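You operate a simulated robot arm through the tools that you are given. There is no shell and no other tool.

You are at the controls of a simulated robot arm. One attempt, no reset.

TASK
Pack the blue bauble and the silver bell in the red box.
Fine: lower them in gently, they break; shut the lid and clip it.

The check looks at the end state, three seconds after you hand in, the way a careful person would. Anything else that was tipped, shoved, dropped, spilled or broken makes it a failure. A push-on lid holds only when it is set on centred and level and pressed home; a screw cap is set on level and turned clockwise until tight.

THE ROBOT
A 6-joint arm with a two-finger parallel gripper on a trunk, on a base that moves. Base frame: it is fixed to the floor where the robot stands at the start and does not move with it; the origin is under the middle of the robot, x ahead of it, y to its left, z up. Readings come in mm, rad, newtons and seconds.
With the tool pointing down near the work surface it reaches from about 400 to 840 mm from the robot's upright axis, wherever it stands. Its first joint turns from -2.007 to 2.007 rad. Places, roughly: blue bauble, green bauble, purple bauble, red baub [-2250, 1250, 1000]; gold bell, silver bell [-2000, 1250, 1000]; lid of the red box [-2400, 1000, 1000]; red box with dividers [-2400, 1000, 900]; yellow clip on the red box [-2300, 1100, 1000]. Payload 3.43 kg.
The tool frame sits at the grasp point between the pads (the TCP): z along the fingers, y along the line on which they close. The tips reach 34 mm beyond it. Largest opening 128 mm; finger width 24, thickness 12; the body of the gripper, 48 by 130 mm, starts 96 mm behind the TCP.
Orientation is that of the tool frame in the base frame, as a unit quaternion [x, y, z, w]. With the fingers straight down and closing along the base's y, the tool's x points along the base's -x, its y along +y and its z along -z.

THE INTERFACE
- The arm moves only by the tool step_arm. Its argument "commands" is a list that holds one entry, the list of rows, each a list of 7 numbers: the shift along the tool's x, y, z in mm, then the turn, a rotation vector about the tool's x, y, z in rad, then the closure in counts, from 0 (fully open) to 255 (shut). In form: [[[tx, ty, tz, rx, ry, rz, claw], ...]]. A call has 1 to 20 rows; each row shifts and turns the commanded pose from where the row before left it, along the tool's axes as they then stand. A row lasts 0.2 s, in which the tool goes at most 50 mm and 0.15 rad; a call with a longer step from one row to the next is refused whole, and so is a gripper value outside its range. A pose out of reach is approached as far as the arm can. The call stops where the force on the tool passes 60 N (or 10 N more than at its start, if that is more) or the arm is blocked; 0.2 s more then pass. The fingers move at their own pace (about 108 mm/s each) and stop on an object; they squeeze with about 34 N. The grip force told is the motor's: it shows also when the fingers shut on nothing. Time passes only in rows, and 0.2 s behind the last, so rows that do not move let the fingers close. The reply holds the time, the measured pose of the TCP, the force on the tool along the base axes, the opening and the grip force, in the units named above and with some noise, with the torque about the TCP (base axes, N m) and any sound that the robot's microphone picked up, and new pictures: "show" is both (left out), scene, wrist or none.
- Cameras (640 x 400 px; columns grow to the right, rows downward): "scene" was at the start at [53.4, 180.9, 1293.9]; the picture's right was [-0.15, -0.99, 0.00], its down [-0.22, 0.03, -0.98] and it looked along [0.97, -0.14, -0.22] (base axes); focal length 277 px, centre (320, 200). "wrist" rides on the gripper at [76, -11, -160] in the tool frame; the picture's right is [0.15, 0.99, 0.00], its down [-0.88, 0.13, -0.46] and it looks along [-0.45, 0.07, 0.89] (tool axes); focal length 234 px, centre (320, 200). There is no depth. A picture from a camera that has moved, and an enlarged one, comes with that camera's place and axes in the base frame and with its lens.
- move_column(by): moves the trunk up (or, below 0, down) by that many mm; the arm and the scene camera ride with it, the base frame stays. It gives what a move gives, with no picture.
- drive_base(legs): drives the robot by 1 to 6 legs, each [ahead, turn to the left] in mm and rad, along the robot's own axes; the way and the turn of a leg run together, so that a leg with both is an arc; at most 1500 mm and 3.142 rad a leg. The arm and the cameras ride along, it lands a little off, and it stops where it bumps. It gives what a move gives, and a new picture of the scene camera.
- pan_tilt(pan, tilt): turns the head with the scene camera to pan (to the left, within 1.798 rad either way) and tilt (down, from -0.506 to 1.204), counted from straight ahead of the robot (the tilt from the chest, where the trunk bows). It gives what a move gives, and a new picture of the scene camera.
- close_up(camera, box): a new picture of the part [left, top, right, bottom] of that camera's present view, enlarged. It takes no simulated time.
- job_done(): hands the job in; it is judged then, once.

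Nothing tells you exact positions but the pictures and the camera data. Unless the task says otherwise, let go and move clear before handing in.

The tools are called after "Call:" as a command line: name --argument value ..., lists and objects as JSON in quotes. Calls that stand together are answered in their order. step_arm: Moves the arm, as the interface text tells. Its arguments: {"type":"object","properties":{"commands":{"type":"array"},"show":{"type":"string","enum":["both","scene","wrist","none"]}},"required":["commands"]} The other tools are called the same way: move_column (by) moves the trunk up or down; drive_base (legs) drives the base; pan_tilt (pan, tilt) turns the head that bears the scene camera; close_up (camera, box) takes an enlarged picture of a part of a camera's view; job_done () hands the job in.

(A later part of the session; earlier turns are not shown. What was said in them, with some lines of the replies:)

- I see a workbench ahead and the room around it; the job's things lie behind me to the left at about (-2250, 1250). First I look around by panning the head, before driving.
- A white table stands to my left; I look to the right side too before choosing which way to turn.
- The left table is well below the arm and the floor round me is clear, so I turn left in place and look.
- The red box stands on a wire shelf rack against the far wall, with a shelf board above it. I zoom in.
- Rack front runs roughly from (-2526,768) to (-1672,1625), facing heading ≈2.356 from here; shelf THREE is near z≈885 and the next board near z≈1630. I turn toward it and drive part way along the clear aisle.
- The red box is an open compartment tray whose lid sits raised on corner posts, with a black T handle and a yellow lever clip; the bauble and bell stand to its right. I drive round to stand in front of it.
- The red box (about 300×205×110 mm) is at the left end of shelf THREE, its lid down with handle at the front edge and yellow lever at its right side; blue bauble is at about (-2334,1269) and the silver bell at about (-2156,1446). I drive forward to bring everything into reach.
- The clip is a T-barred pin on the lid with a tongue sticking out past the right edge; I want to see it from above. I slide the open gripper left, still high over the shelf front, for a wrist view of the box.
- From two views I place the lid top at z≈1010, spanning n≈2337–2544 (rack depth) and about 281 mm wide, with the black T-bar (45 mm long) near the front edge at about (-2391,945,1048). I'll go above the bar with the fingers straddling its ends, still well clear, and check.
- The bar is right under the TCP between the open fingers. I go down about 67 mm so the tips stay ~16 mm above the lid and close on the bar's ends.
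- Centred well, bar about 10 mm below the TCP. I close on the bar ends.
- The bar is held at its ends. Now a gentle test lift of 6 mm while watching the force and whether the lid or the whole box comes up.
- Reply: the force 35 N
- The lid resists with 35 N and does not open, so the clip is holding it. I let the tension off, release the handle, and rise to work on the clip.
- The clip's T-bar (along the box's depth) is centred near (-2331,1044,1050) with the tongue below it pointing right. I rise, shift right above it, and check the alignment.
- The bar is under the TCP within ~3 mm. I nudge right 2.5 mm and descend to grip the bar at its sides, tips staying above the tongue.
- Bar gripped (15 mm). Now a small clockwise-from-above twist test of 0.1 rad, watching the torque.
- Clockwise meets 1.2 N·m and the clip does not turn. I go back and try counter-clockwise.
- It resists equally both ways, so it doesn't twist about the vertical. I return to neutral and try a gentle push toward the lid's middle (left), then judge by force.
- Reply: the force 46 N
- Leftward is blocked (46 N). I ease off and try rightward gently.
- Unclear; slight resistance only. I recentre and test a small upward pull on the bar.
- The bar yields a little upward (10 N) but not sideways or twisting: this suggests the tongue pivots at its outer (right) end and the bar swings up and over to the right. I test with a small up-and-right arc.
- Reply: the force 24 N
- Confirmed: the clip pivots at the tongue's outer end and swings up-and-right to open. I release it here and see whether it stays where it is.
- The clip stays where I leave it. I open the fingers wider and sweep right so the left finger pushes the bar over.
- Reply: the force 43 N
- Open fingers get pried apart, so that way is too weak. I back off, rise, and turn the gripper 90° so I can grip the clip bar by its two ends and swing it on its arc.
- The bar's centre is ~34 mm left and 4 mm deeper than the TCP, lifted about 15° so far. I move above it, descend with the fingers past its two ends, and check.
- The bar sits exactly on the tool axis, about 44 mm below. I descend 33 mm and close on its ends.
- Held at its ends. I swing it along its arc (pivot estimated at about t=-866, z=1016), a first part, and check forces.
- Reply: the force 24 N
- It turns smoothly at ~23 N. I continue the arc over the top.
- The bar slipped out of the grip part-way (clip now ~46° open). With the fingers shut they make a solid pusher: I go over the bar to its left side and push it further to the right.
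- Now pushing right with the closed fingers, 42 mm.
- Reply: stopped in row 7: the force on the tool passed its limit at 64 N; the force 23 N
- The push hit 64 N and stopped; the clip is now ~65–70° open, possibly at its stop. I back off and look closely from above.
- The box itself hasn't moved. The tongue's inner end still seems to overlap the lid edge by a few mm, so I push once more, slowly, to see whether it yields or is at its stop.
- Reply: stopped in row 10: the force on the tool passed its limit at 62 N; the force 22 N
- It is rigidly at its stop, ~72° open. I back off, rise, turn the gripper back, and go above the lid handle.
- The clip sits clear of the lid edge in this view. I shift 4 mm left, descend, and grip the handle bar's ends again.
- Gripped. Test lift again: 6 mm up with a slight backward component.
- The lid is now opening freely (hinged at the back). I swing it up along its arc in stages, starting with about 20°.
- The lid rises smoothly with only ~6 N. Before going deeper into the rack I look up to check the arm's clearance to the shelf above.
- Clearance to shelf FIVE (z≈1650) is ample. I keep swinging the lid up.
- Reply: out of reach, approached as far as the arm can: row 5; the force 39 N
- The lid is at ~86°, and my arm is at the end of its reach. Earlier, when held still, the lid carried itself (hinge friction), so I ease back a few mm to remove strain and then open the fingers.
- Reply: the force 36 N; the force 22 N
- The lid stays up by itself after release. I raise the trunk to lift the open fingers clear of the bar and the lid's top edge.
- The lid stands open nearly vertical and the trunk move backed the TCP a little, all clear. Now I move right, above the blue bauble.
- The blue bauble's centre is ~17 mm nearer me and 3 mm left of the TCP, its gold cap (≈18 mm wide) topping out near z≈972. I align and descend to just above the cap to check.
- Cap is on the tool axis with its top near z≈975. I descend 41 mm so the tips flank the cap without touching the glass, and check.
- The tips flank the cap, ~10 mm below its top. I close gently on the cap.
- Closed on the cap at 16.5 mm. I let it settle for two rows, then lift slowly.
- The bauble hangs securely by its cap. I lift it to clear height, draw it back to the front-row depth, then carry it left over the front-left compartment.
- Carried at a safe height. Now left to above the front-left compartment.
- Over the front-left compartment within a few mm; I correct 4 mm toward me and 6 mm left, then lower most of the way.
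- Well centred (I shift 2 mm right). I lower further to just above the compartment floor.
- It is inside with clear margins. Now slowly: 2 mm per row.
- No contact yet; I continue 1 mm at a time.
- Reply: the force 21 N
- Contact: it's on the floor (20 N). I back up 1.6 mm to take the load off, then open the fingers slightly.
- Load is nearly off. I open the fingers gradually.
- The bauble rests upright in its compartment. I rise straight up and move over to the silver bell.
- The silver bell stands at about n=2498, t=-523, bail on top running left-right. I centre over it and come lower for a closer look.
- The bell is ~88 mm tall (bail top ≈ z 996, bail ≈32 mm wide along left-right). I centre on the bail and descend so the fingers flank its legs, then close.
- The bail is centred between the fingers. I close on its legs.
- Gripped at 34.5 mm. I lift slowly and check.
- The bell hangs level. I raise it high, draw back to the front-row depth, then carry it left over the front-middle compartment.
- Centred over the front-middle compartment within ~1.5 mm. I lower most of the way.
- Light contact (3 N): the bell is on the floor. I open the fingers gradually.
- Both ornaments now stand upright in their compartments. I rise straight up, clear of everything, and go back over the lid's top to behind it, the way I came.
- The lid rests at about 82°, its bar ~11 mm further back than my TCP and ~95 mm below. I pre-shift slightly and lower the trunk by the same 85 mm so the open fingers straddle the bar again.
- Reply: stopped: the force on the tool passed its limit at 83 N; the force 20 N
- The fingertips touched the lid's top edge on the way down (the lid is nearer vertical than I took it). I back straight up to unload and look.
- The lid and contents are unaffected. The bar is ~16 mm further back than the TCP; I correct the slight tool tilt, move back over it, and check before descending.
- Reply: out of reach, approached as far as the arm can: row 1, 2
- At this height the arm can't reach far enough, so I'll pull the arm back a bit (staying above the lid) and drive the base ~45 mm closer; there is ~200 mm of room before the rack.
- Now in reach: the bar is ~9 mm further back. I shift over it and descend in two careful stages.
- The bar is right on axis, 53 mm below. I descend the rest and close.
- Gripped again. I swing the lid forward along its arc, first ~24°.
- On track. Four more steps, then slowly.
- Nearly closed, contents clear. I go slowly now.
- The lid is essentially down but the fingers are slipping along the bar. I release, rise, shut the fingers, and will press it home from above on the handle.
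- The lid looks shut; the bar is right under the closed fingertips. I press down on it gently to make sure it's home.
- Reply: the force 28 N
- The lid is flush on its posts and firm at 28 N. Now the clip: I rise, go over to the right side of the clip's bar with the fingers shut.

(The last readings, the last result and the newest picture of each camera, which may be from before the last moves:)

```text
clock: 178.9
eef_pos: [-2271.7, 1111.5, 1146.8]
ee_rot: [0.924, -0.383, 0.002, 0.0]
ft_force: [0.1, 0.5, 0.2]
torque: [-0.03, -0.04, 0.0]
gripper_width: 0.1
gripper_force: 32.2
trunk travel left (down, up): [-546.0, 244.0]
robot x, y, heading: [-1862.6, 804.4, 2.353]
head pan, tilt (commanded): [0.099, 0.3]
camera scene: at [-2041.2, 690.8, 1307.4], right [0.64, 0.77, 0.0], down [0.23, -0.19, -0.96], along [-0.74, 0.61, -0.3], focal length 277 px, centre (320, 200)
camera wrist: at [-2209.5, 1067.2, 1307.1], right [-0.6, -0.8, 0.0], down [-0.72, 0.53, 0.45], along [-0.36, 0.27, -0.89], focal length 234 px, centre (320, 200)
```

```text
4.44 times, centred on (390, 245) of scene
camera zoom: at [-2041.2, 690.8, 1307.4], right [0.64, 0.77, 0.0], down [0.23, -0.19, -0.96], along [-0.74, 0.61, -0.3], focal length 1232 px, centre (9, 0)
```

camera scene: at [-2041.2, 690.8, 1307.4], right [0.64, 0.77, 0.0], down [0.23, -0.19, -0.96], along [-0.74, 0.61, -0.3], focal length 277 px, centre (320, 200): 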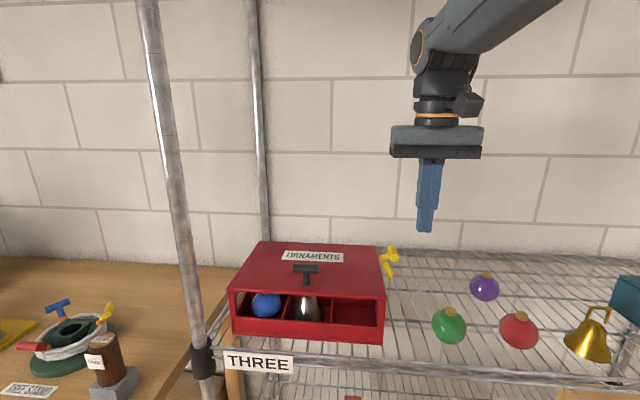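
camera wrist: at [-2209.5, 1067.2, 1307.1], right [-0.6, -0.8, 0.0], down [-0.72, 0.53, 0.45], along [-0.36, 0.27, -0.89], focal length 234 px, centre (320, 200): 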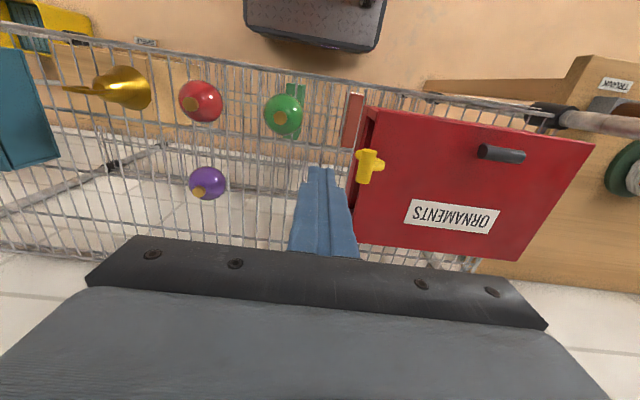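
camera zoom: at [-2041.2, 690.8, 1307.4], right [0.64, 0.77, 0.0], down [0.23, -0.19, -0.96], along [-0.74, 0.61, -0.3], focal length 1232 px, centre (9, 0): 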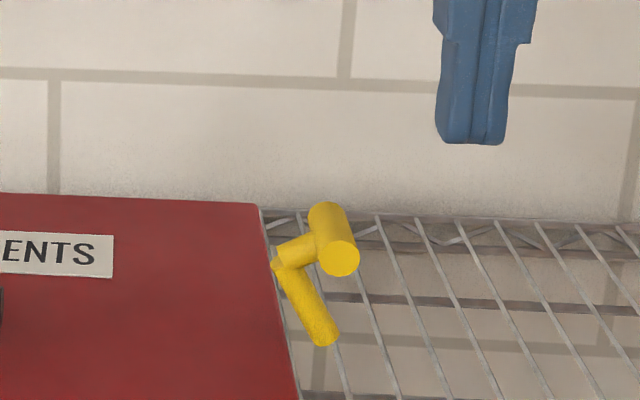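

The clip's bar is ~50 mm left of the TCP at about the same depth. I lower the shut fingers to the right of it and push it left, watching the force.

Call:
step_arm --commands '[[[0, 0, 25, 0, 0, 0, 255], [0, 0, 25, 0, 0, 0, 255], [0, 0, 20, 0, 0, 0, 255], [0, 10, 0, 0, 0, 0, 255], [0, 8, 0, 0, 0, 0, 255], [0, 5, 0, 0, 0, 0, 255], [0, 4, 0, 0, 0, 0, 255], [0, 4, 0, 0, 0, 0, 255], [0, 4, 0, 0, 0, 0, 255], [0, 4, 0, 0, 0, 0, 255], [0, 0, 0, 0, 0, 0, 255]]]' --show "wrist"

Call:
close_up --camera "scene" --box '[340, 200, 440, 290]'

```text
clock: 181.3
eef_pos: [-2298.8, 1082.0, 1077.3]
ee_rot: [0.924, -0.382, 0.002, 0.0]
ft_force: [0.2, 0.1, -0.1]
torque: [-0.01, -0.02, -0.04]
gripper_width: 0.1
gripper_force: 33.0
trunk travel left (down, up): [-546.0, 244.0]
robot x, y, heading: [-1866.8, 799.9, 2.354]
head pan, tilt (commanded): [0.099, 0.3]
camera wrist: at [-2236.7, 1037.1, 1237.4], right [-0.6, -0.8, 0.0], down [-0.72, 0.53, 0.45], along [-0.36, 0.27, -0.89], focal length 234 px, centre (320, 200)
```

wrist: 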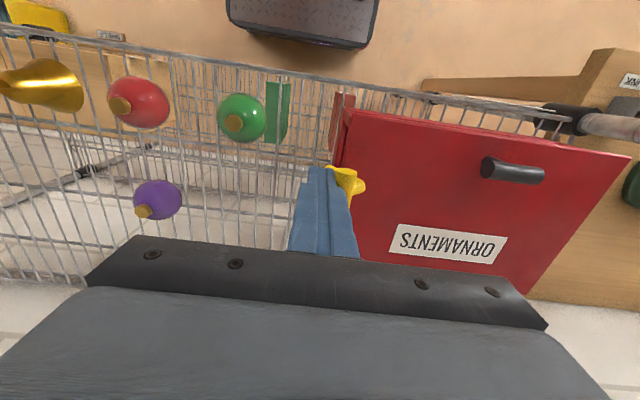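

```text
4.44 times, centred on (390, 245) of scene
camera zoom: at [-2041.2, 690.9, 1307.5], right [0.64, 0.77, 0.0], down [0.23, -0.19, -0.96], along [-0.74, 0.61, -0.3], focal length 1232 px, centre (9, 0)
```

zoom: 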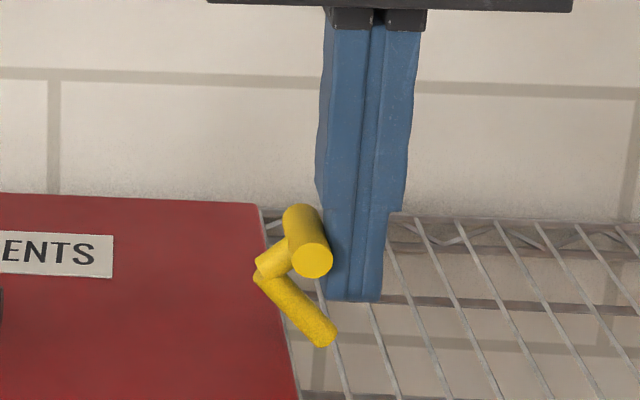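

It is turning down easily. I continue pushing left.

Call:
step_arm --commands '[[[0, 4, 0, 0, 0, 0, 255], [0, 4, 0, 0, 0, 0, 255], [0, 4, 0, 0, 0, 0, 255], [0, 4, 0, 0, 0, 0, 255], [0, 3, 0, 0, 0, 0, 255], [0, 0, 0, 0, 0, 0, 255]]]' --show "wrist"

Call:
close_up --camera "scene" --box '[340, 200, 440, 290]'

```text
clock: 182.7
eef_pos: [-2312.9, 1069.0, 1076.9]
ee_rot: [0.924, -0.383, 0.001, 0.0]
ft_force: [0.7, 1.0, -0.8]
torque: [0.03, 0.01, -0.03]
gripper_width: 0.0
gripper_force: 33.1
trunk travel left (down, up): [-546.0, 244.0]
robot x, y, heading: [-1861.2, 799.5, 2.355]
head pan, tilt (commanded): [0.099, 0.3]
camera wrist: at [-2250.3, 1023.7, 1237.1], right [-0.6, -0.8, 0.0], down [-0.72, 0.53, 0.45], along [-0.36, 0.27, -0.89], focal length 234 px, centre (320, 200)
```

wrist: 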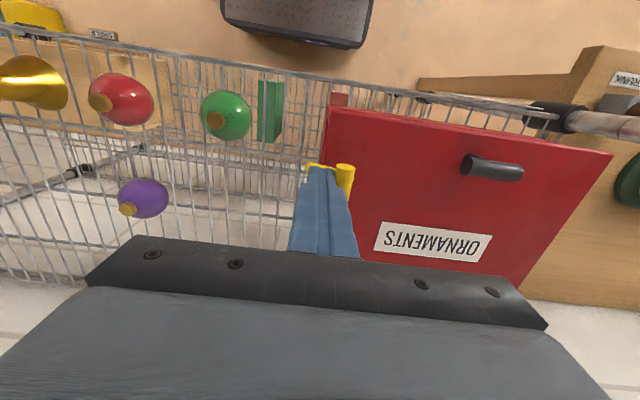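

```text
4.44 times, centred on (390, 245) of scene
camera zoom: at [-2041.2, 690.9, 1307.5], right [0.64, 0.77, 0.0], down [0.23, -0.19, -0.96], along [-0.74, 0.61, -0.3], focal length 1232 px, centre (9, 0)
```

zoom: 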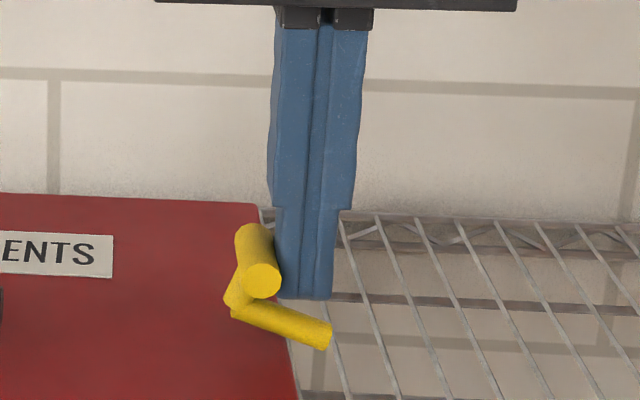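

Call:
step_arm --commands '[[[0, 3, 0, 0, 0, 0, 255], [0, 2, 0, 0, 0, 0, 255], [0, 2, 0, 0, 0, 0, 255], [0, 0, 0, 0, 0, 0, 255]]]' --show "none"

Call:
close_up --camera "scene" --box '[340, 200, 440, 290]'

```text
clock: 183.7
eef_pos: [-2315.7, 1064.4, 1076.4]
ee_rot: [0.924, -0.384, 0.002, 0.0]
ft_force: [10.8, 10.3, -13.5]
torque: [0.32, -0.34, 0.03]
gripper_width: 0.1
gripper_force: 32.9
trunk travel left (down, up): [-546.0, 244.0]
robot x, y, heading: [-1865.8, 799.3, 2.351]
head pan, tilt (commanded): [0.099, 0.3]
```

```text
4.44 times, centred on (390, 245) of scene
camera zoom: at [-2041.1, 691.7, 1307.5], right [0.64, 0.77, 0.0], down [0.23, -0.19, -0.96], along [-0.74, 0.61, -0.3], focal length 1232 px, centre (9, 0)
```

zoom: 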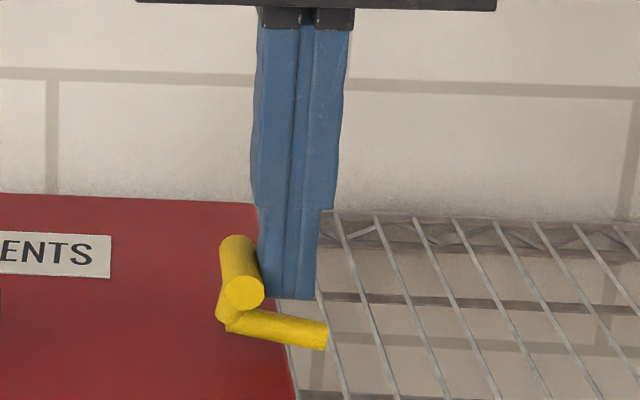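

Nearly down (~8–10° left). I back off, go above the bar and press it down.

Call:
step_arm --commands '[[[0, -8, 0, 0, 0, 0, 255], [0, -4, -15, 0, 0, 0, 255], [0, 0, -30, 0, 0, 0, 255], [0, 16, 0, 0, 0, 0, 255], [0, 17, 0, 0, 0, 0, 255], [0, 0, 12, 0, 0, 0, 255], [0, 0, 0, 0, 0, 0, 255]]]'

Call:
close_up --camera "wrist" --box '[240, 120, 400, 220]'

Call:
close_up --camera "scene" --box '[340, 200, 440, 290]'

```text
clock: 185.3
eef_pos: [-2333.2, 1049.5, 1109.8]
ee_rot: [0.924, -0.383, 0.003, 0.0]
ft_force: [0.0, 1.1, 0.1]
torque: [-0.01, 0.03, 0.0]
gripper_width: 0.0
gripper_force: 32.8
trunk travel left (down, up): [-546.0, 244.0]
robot x, y, heading: [-1866.0, 803.5, 2.349]
head pan, tilt (commanded): [0.099, 0.3]
camera scene: at [-2041.2, 690.9, 1307.5], right [0.64, 0.77, 0.0], down [0.23, -0.19, -0.96], along [-0.74, 0.61, -0.3], focal length 277 px, centre (320, 200)
camera wrist: at [-2271.1, 1004.1, 1269.7], right [-0.6, -0.8, 0.0], down [-0.72, 0.53, 0.45], along [-0.36, 0.27, -0.89], focal length 234 px, centre (320, 200)
```

scene: 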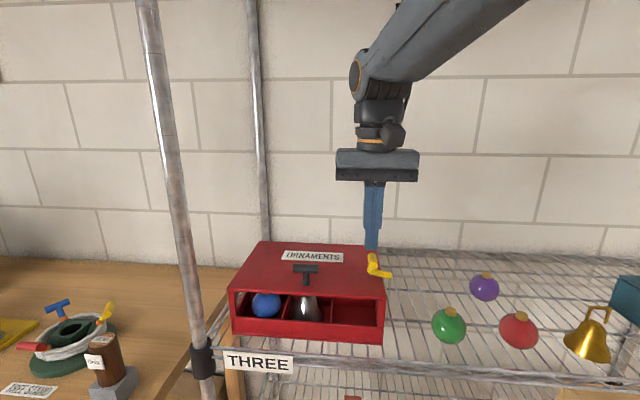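
wrist: 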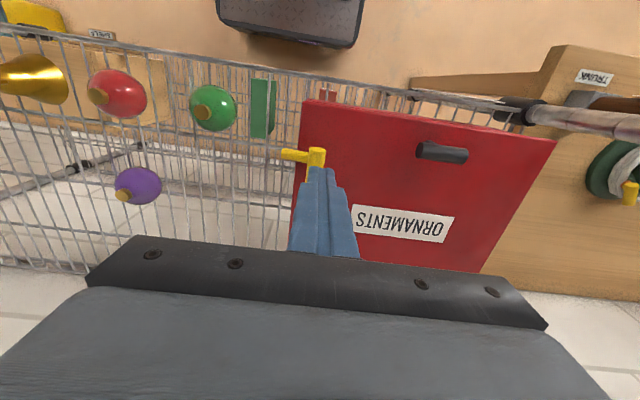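

```text
4.00 times, centred on (320, 170) of wrist
camera zoom: at [-2271.1, 1004.1, 1269.7], right [-0.6, -0.8, 0.0], down [-0.72, 0.53, 0.45], along [-0.36, 0.27, -0.89], focal length 937 px, centre (320, 320)
```

zoom: 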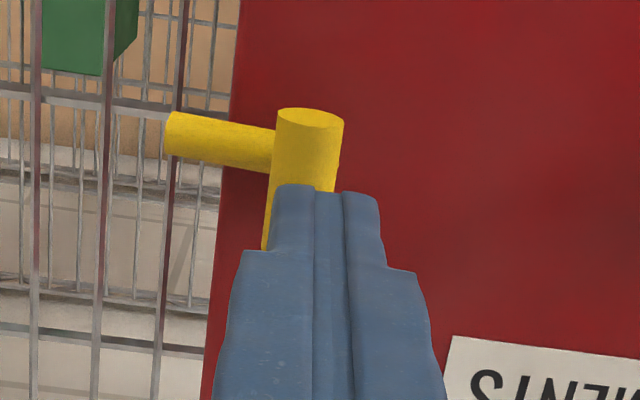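

```text
4.44 times, centred on (390, 245) of scene
camera zoom: at [-2041.2, 690.9, 1307.5], right [0.64, 0.77, 0.0], down [0.23, -0.19, -0.96], along [-0.74, 0.61, -0.3], focal length 1232 px, centre (9, 0)
```

zoom: 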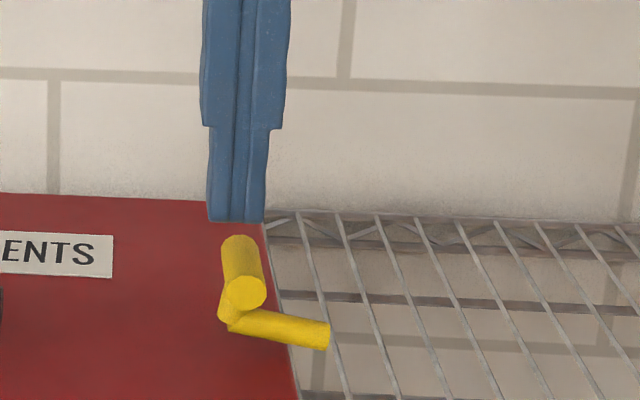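

Call:
step_arm --commands '[[[3, -4, 0, 0, 0, 0, 255], [0, 0, 6, 0, 0, 0, 255], [0, 0, 3, 0, 0, 0, 255], [0, 0, 2, 0, 0, 0, 255], [0, 0, 2, 0, 0, 0, 255], [0, 0, 0, 0, 0, 0, 255]]]' --show "none"

Call:
close_up --camera "scene" --box '[340, 200, 440, 290]'

```text
clock: 186.7
eef_pos: [-2326.7, 1051.1, 1098.5]
ee_rot: [0.924, -0.383, 0.001, 0.0]
ft_force: [-0.2, 0.7, 0.3]
torque: [0.02, 0.02, 0.0]
gripper_width: 0.0
gripper_force: 32.8
trunk travel left (down, up): [-546.0, 244.0]
robot x, y, heading: [-1861.2, 803.0, 2.351]
head pan, tilt (commanded): [0.099, 0.3]
```

```text
4.44 times, centred on (390, 245) of scene
camera zoom: at [-2041.2, 690.9, 1307.5], right [0.64, 0.77, 0.0], down [0.23, -0.19, -0.96], along [-0.74, 0.61, -0.3], focal length 1232 px, centre (9, 0)
```

zoom: 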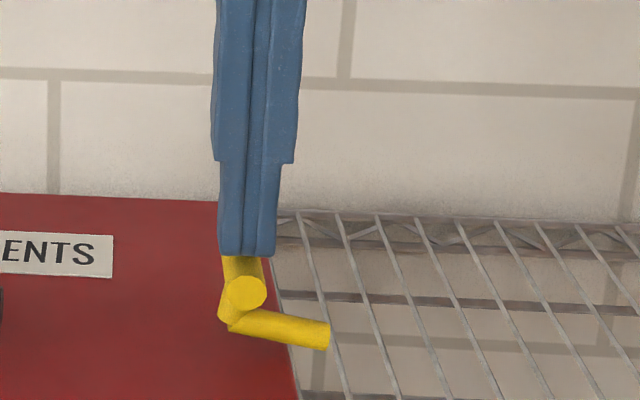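

Call:
step_arm --commands '[[[0, 0, 1.5, 0, 0, 0, 255], [0, 0, 1.5, 0, 0, 0, 255], [0, 0, 1.5, 0, 0, 0, 255], [0, 0, 0, 0, 0, 0, 255]]]' --show "none"

Call:
close_up --camera "scene" --box '[340, 200, 440, 290]'

```text
clock: 187.7
eef_pos: [-2327.4, 1050.5, 1092.1]
ee_rot: [0.924, -0.383, 0.002, -0.001]
ft_force: [-0.3, 0.6, 0.3]
torque: [-0.02, 0.04, 0.0]
gripper_width: 0.0
gripper_force: 33.0
trunk travel left (down, up): [-546.0, 244.0]
robot x, y, heading: [-1866.1, 798.6, 2.35]
head pan, tilt (commanded): [0.099, 0.3]
```

```text
4.44 times, centred on (390, 245) of scene
camera zoom: at [-2041.2, 690.9, 1307.4], right [0.64, 0.77, 0.0], down [0.23, -0.19, -0.96], along [-0.74, 0.61, -0.3], focal length 1232 px, centre (9, 0)
```

zoom: 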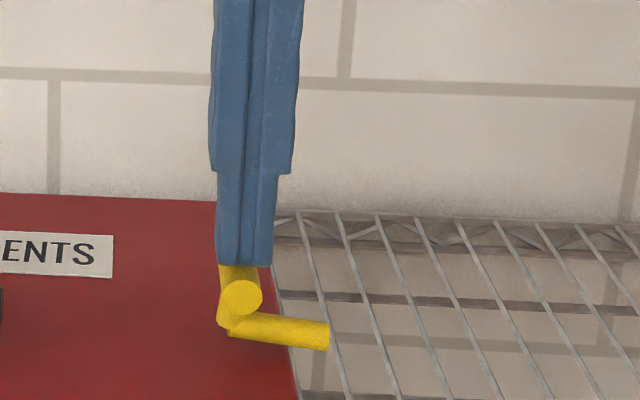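

Call:
step_arm --commands '[[[0, 0, 1.5, 0, 0, 0, 255], [0, 0, 1.5, 0, 0, 0, 255], [0, 0, 0, 0, 0, 0, 255]]]' --show "none"

Call:
close_up --camera "scene" --box '[340, 200, 440, 290]'

```text
clock: 188.5
eef_pos: [-2326.6, 1049.2, 1089.9]
ee_rot: [0.924, -0.383, 0.002, -0.001]
ft_force: [0.4, 0.7, 0.4]
torque: [-0.03, 0.02, 0.01]
gripper_width: 0.1
gripper_force: 33.2
trunk travel left (down, up): [-546.0, 244.0]
robot x, y, heading: [-1864.3, 800.7, 2.354]
head pan, tilt (commanded): [0.099, 0.3]
```

```text
4.44 times, centred on (390, 245) of scene
camera zoom: at [-2041.2, 690.9, 1307.4], right [0.64, 0.77, 0.0], down [0.23, -0.19, -0.96], along [-0.74, 0.61, -0.3], focal length 1232 px, centre (9, 0)
```

zoom: 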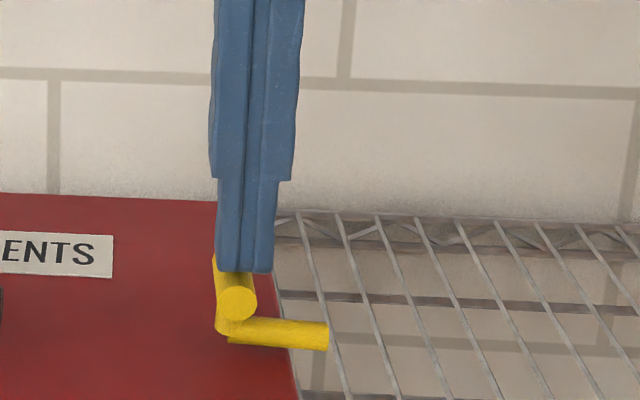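

Call:
step_arm --commands '[[[0, 2, 1, 0, 0, 0, 255], [0, 1, 1, 0, 0, 0, 255], [0, 0, 0, 0, 0, 0, 255]]]' --show "none"

Call:
close_up --camera "scene" --box '[340, 200, 440, 290]'

```text
clock: 189.3
eef_pos: [-2328.5, 1047.2, 1088.5]
ee_rot: [0.924, -0.383, 0.001, -0.001]
ft_force: [0.2, 0.1, 1.3]
torque: [0.04, 0.03, -0.05]
gripper_width: 0.1
gripper_force: 32.7
trunk travel left (down, up): [-546.0, 244.0]
robot x, y, heading: [-1863.9, 800.4, 2.353]
head pan, tilt (commanded): [0.099, 0.3]
```

```text
4.44 times, centred on (390, 245) of scene
camera zoom: at [-2041.1, 690.9, 1307.5], right [0.64, 0.77, 0.0], down [0.23, -0.19, -0.96], along [-0.74, 0.61, -0.3], focal length 1232 px, centre (9, 0)
```

zoom: 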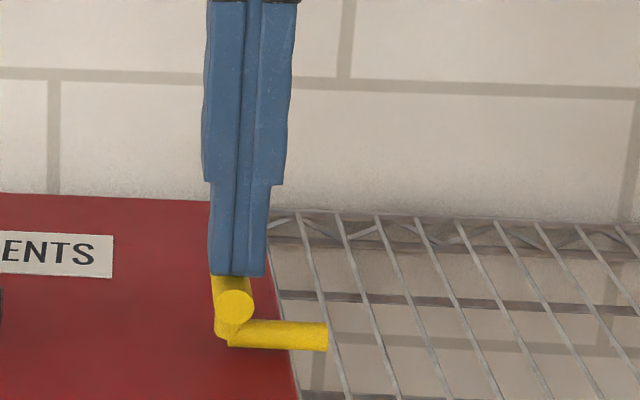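

Call:
step_arm --commands '[[[0, 0, 1, 0, 0, 0, 255], [0, 0, 1, 0, 0, 0, 255], [0, 0, 0, 0, 0, 0, 255]]]' --show "none"

Call:
close_up --camera "scene" --box '[340, 200, 440, 290]'

```text
clock: 190.1
eef_pos: [-2328.9, 1047.9, 1087.5]
ee_rot: [0.924, -0.383, 0.0, -0.001]
ft_force: [-0.7, -3.8, 25.9]
torque: [-0.22, 0.08, -0.21]
gripper_width: 0.1
gripper_force: 33.2
trunk travel left (down, up): [-546.0, 244.0]
robot x, y, heading: [-1864.6, 800.5, 2.349]
head pan, tilt (commanded): [0.099, 0.3]
```

```text
4.44 times, centred on (390, 245) of scene
camera zoom: at [-2040.5, 690.2, 1307.6], right [0.64, 0.77, 0.0], down [0.23, -0.19, -0.96], along [-0.74, 0.61, -0.3], focal length 1232 px, centre (9, 0)
```

zoom: 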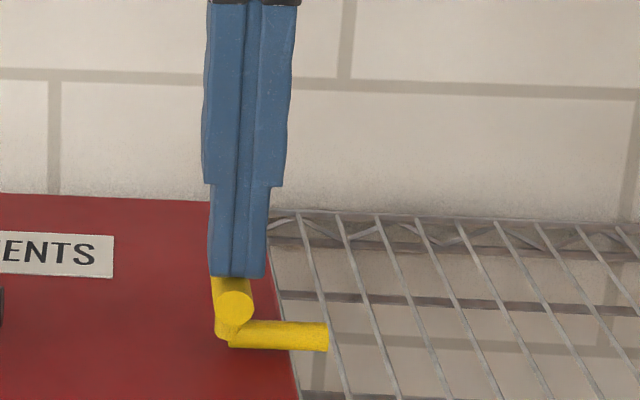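

It's become stiff (26 N). A bit more pressure to be sure it's fully home.

Call:
step_arm --commands '[[[0, 0, 0.8, 0, 0, 0, 255], [0, 0, 0.5, 0, 0, 0, 255], [0, 0, 0, 0, 0, 0, 255]]]' --show "none"

Call:
close_up --camera "scene" --box '[340, 200, 440, 290]'

```text
clock: 190.9
eef_pos: [-2328.8, 1047.4, 1086.5]
ee_rot: [0.924, -0.383, -0.001, 0.0]
ft_force: [-1.9, -9.5, 48.1]
torque: [-0.36, 0.06, -0.11]
gripper_width: 0.0
gripper_force: 33.0
trunk travel left (down, up): [-546.0, 244.0]
robot x, y, heading: [-1864.7, 804.3, 2.353]
head pan, tilt (commanded): [0.099, 0.3]
```

```text
4.44 times, centred on (390, 245) of scene
camera zoom: at [-2040.0, 689.7, 1307.7], right [0.64, 0.77, 0.0], down [0.23, -0.19, -0.96], along [-0.74, 0.61, -0.29], focal length 1232 px, centre (9, 0)
```

zoom: 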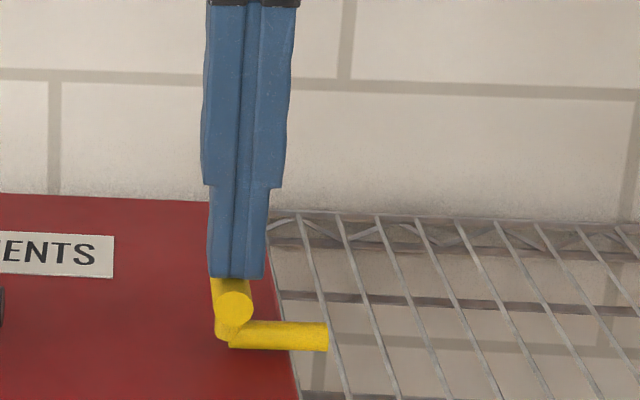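

At 48 N it's firmly at its stop with the tongue flat. I lift away and inspect.

Call:
step_arm --commands '[[[0, 0, -10, 0, 0, 0, 255], [0, 0, -30, 0, 0, 0, 255], [0, 0, -40, 0, 0, 0, 255], [30, 20, 0, 0, 0, 0, 255], [30, 20, 0, 0, 0, 0, 255], [0, 0, 0, 0, 0, 0, 255]]]'

Call:
pan_tilt --pan 0.1 --tilt 0.65

Call:
close_up --camera "scene" --box '[200, 80, 420, 230]'

Call:
close_up --camera "wrist" --box '[200, 80, 440, 230]'

```text
clock: 192.3
eef_pos: [-2315.5, 978.7, 1165.0]
ee_rot: [0.924, -0.383, 0.002, -0.001]
ft_force: [-0.9, -0.1, -0.6]
torque: [-0.02, -0.02, 0.01]
gripper_width: 0.1
gripper_force: 32.6
trunk travel left (down, up): [-546.0, 244.0]
robot x, y, heading: [-1866.7, 799.2, 2.353]
head pan, tilt (commanded): [0.099, 0.3]
camera scene: at [-2041.3, 690.9, 1307.4], right [0.64, 0.77, 0.0], down [0.23, -0.19, -0.96], along [-0.74, 0.61, -0.3], focal length 277 px, centre (320, 200)
camera wrist: at [-2253.7, 933.6, 1325.2], right [-0.6, -0.8, 0.0], down [-0.72, 0.53, 0.45], along [-0.36, 0.27, -0.89], focal length 234 px, centre (320, 200)
```

scene: 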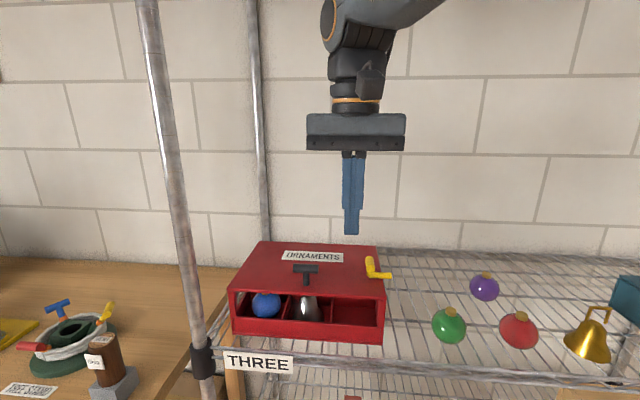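
wrist: 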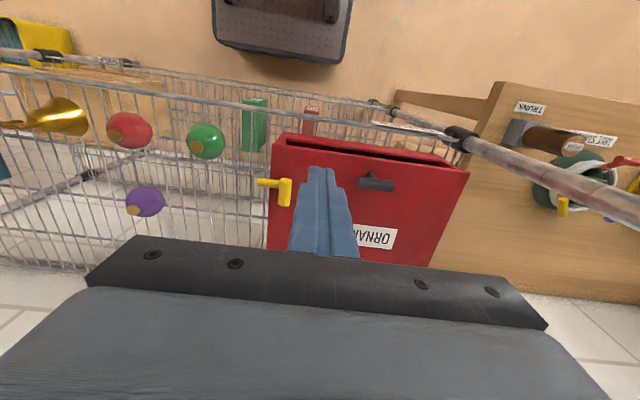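

```text
clock: 193.1
eef_pos: [-2315.9, 978.1, 1165.7]
ee_rot: [0.924, -0.382, 0.001, 0.0]
ft_force: [0.3, 0.9, -0.6]
torque: [-0.03, 0.0, -0.01]
gripper_width: 0.1
gripper_force: 33.7
trunk travel left (down, up): [-546.0, 244.0]
robot x, y, heading: [-1863.0, 798.7, 2.354]
head pan, tilt (commanded): [0.099, 0.649]
camera scene: at [-2036.1, 686.7, 1275.8], right [0.64, 0.77, 0.0], down [0.47, -0.38, -0.8], along [-0.61, 0.51, -0.6], focal length 277 px, centre (320, 200)
```

scene: 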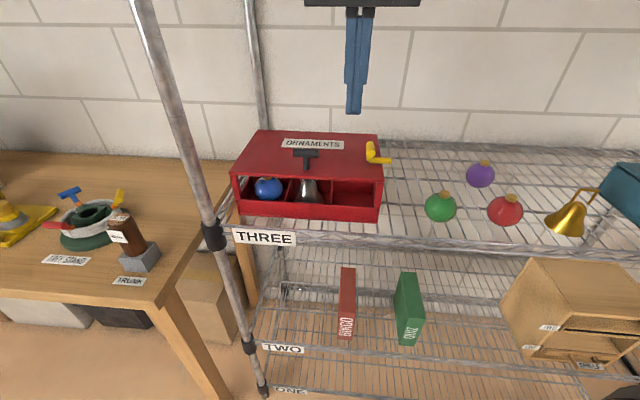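

```text
2.67 times, centred on (310, 155) of scene
camera zoom: at [-2036.1, 686.7, 1275.8], right [0.64, 0.77, 0.0], down [0.47, -0.38, -0.8], along [-0.61, 0.51, -0.6], focal length 740 px, centre (347, 320)
```

zoom: 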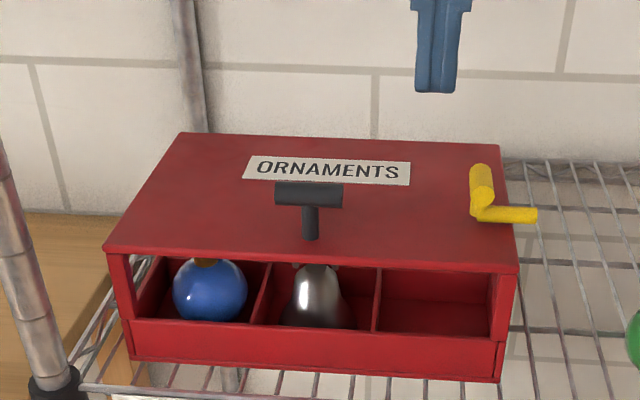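

```text
2.67 times, centred on (320, 155) of wrist
camera zoom: at [-2253.7, 933.8, 1325.3], right [-0.6, -0.8, 0.0], down [-0.72, 0.53, 0.45], along [-0.36, 0.27, -0.89], focal length 624 px, centre (320, 320)
```

zoom: 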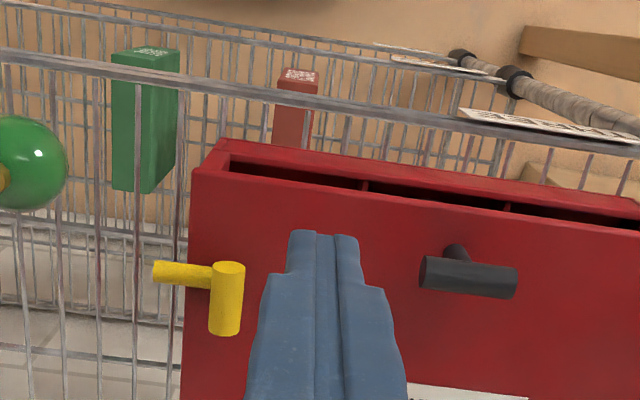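

Call:
close_up --camera "scene" --box '[340, 130, 400, 170]'

Call:
close_up --camera "scene" --box '[225, 150, 395, 225]'

Call:
close_up --camera "scene" --box '[400, 140, 640, 290]'

```text
10.00 times, centred on (370, 150) of scene
camera zoom: at [-2036.1, 686.7, 1275.8], right [0.64, 0.77, 0.0], down [0.47, -0.38, -0.8], along [-0.61, 0.51, -0.6], focal length 2773 px, centre (-180, 700)
```

zoom: 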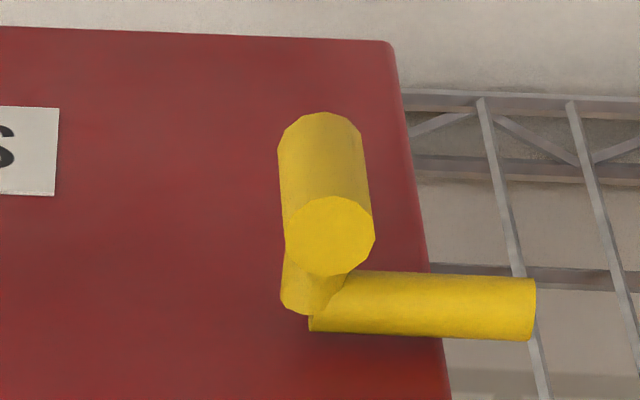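

```text
3.76 times, centred on (310, 188) of scene
camera zoom: at [-2036.1, 686.7, 1275.8], right [0.64, 0.77, 0.0], down [0.47, -0.38, -0.8], along [-0.61, 0.51, -0.6], focal length 1044 px, centre (358, 247)
```

zoom: 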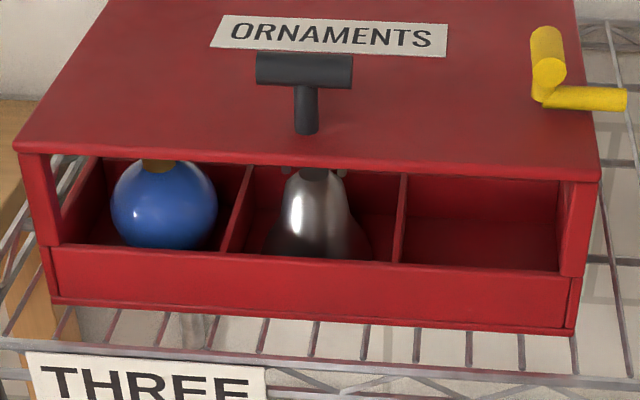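

```text
2.67 times, centred on (520, 215) of scene
camera zoom: at [-2036.1, 686.7, 1275.8], right [0.64, 0.77, 0.0], down [0.47, -0.38, -0.8], along [-0.61, 0.51, -0.6], focal length 740 px, centre (-213, 160)
```

zoom: 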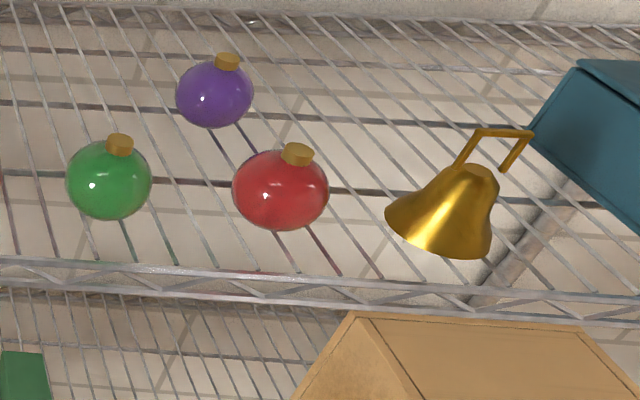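

Everything matches the original clipped state: lid flush, clip flat, bauble and bell upright inside, all other items untouched. I draw the arm clear before handing in.

Call:
step_arm --commands '[[[0, 0, -30, 0, 0, 0, 255], [30, 0, -20, 0, 0, 0, 255], [30, 0, 0, 0, 0, 0, 255], [0, 0, 0, 0, 0, 0, 255], [0, 0, 0, 0, 0, 0, 255]]]'

Call:
pan_tilt --pan -0.35 --tilt 0.55

```text
clock: 194.3
eef_pos: [-2272.1, 934.2, 1215.8]
ee_rot: [0.924, -0.383, 0.0, 0.0]
ft_force: [0.0, 0.5, -0.1]
torque: [0.0, -0.01, 0.0]
gripper_width: 0.0
gripper_force: 32.9
trunk travel left (down, up): [-546.0, 244.0]
robot x, y, heading: [-1862.1, 803.3, 2.353]
head pan, tilt (commanded): [0.099, 0.649]
camera scene: at [-2036.1, 686.7, 1275.7], right [0.64, 0.77, 0.0], down [0.47, -0.38, -0.8], along [-0.61, 0.51, -0.6], focal length 277 px, centre (320, 200)
camera wrist: at [-2210.9, 889.6, 1375.6], right [-0.6, -0.8, 0.0], down [-0.72, 0.53, 0.45], along [-0.36, 0.27, -0.89], focal length 234 px, centre (320, 200)
```

scene: 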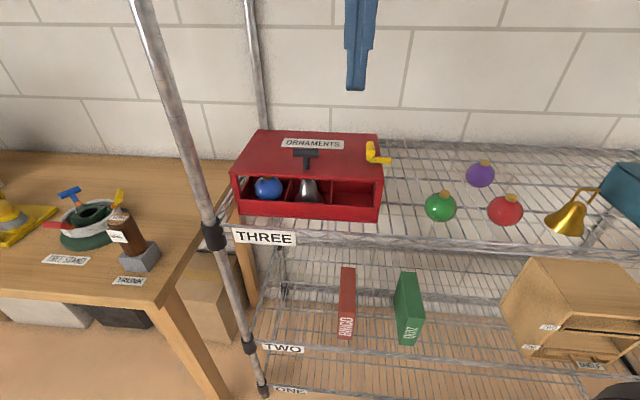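
wrist: 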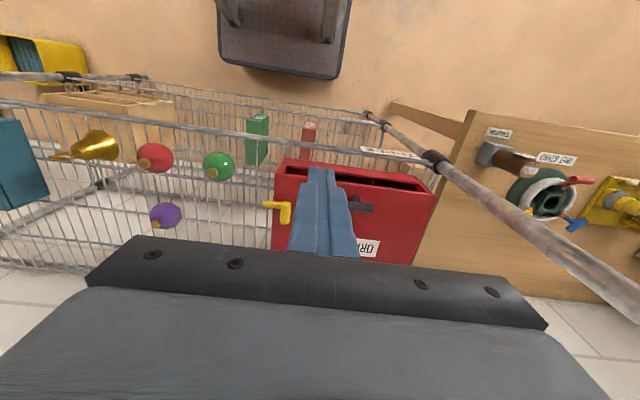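

```text
clock: 195.2
eef_pos: [-2272.3, 934.8, 1214.4]
ee_rot: [0.924, -0.383, 0.001, 0.0]
ft_force: [0.5, 0.8, -0.3]
torque: [-0.02, -0.03, 0.0]
gripper_width: 0.1
gripper_force: 33.4
trunk travel left (down, up): [-546.0, 244.0]
robot x, y, heading: [-1862.7, 798.4, 2.357]
head pan, tilt (commanded): [-0.351, 0.55]
camera scene: at [-2006.7, 713.0, 1284.5], right [0.91, 0.42, 0.0], down [0.22, -0.47, -0.85], along [-0.36, 0.77, -0.52], focal length 277 px, centre (320, 200)
```

scene: 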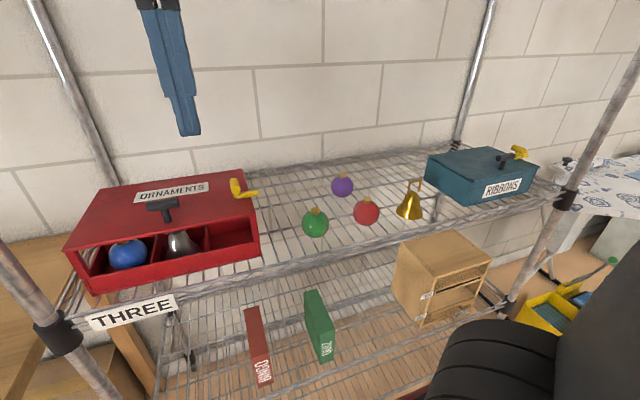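

The blue bauble and silver bell are upright in the red box, the lid is shut and its clip is flat, and the arm is clear. The other baubles, the gold bell and the RIBBONS box look undisturbed, so I'm handing in.

Call:
job_done

```text
The job is handed in.
```

The blue bauble and the silver bell are in the red box, each upright in its own compartment. The lid is shut and the yellow clip is closed. I have handed the job in, and no result has come back yet.

- **Packing:** The bauble is in the front-left compartment and the bell in the front-middle one. The bell went down with about 3 N. The bauble saw a brief 20 N before I backed off. Both looked undamaged in the pictures.
- **Lid:** It started out clipped. I undid the clip, swung the lid back to pack, then lowered it and pressed it firm; it sits flush on its posts.
- **Clip:** I pressed it down until it stopped moving at 48 N, and it looks the same as at the start. I did not test it by pulling on the lid.
- **Mishap:** While reaching for the lid handle, the fingers bumped the lid's top edge at 83 N. The lid and contents looked unaffected.
- **Surroundings:** The other baubles, the gold bell and the RIBBONS box look undisturbed.
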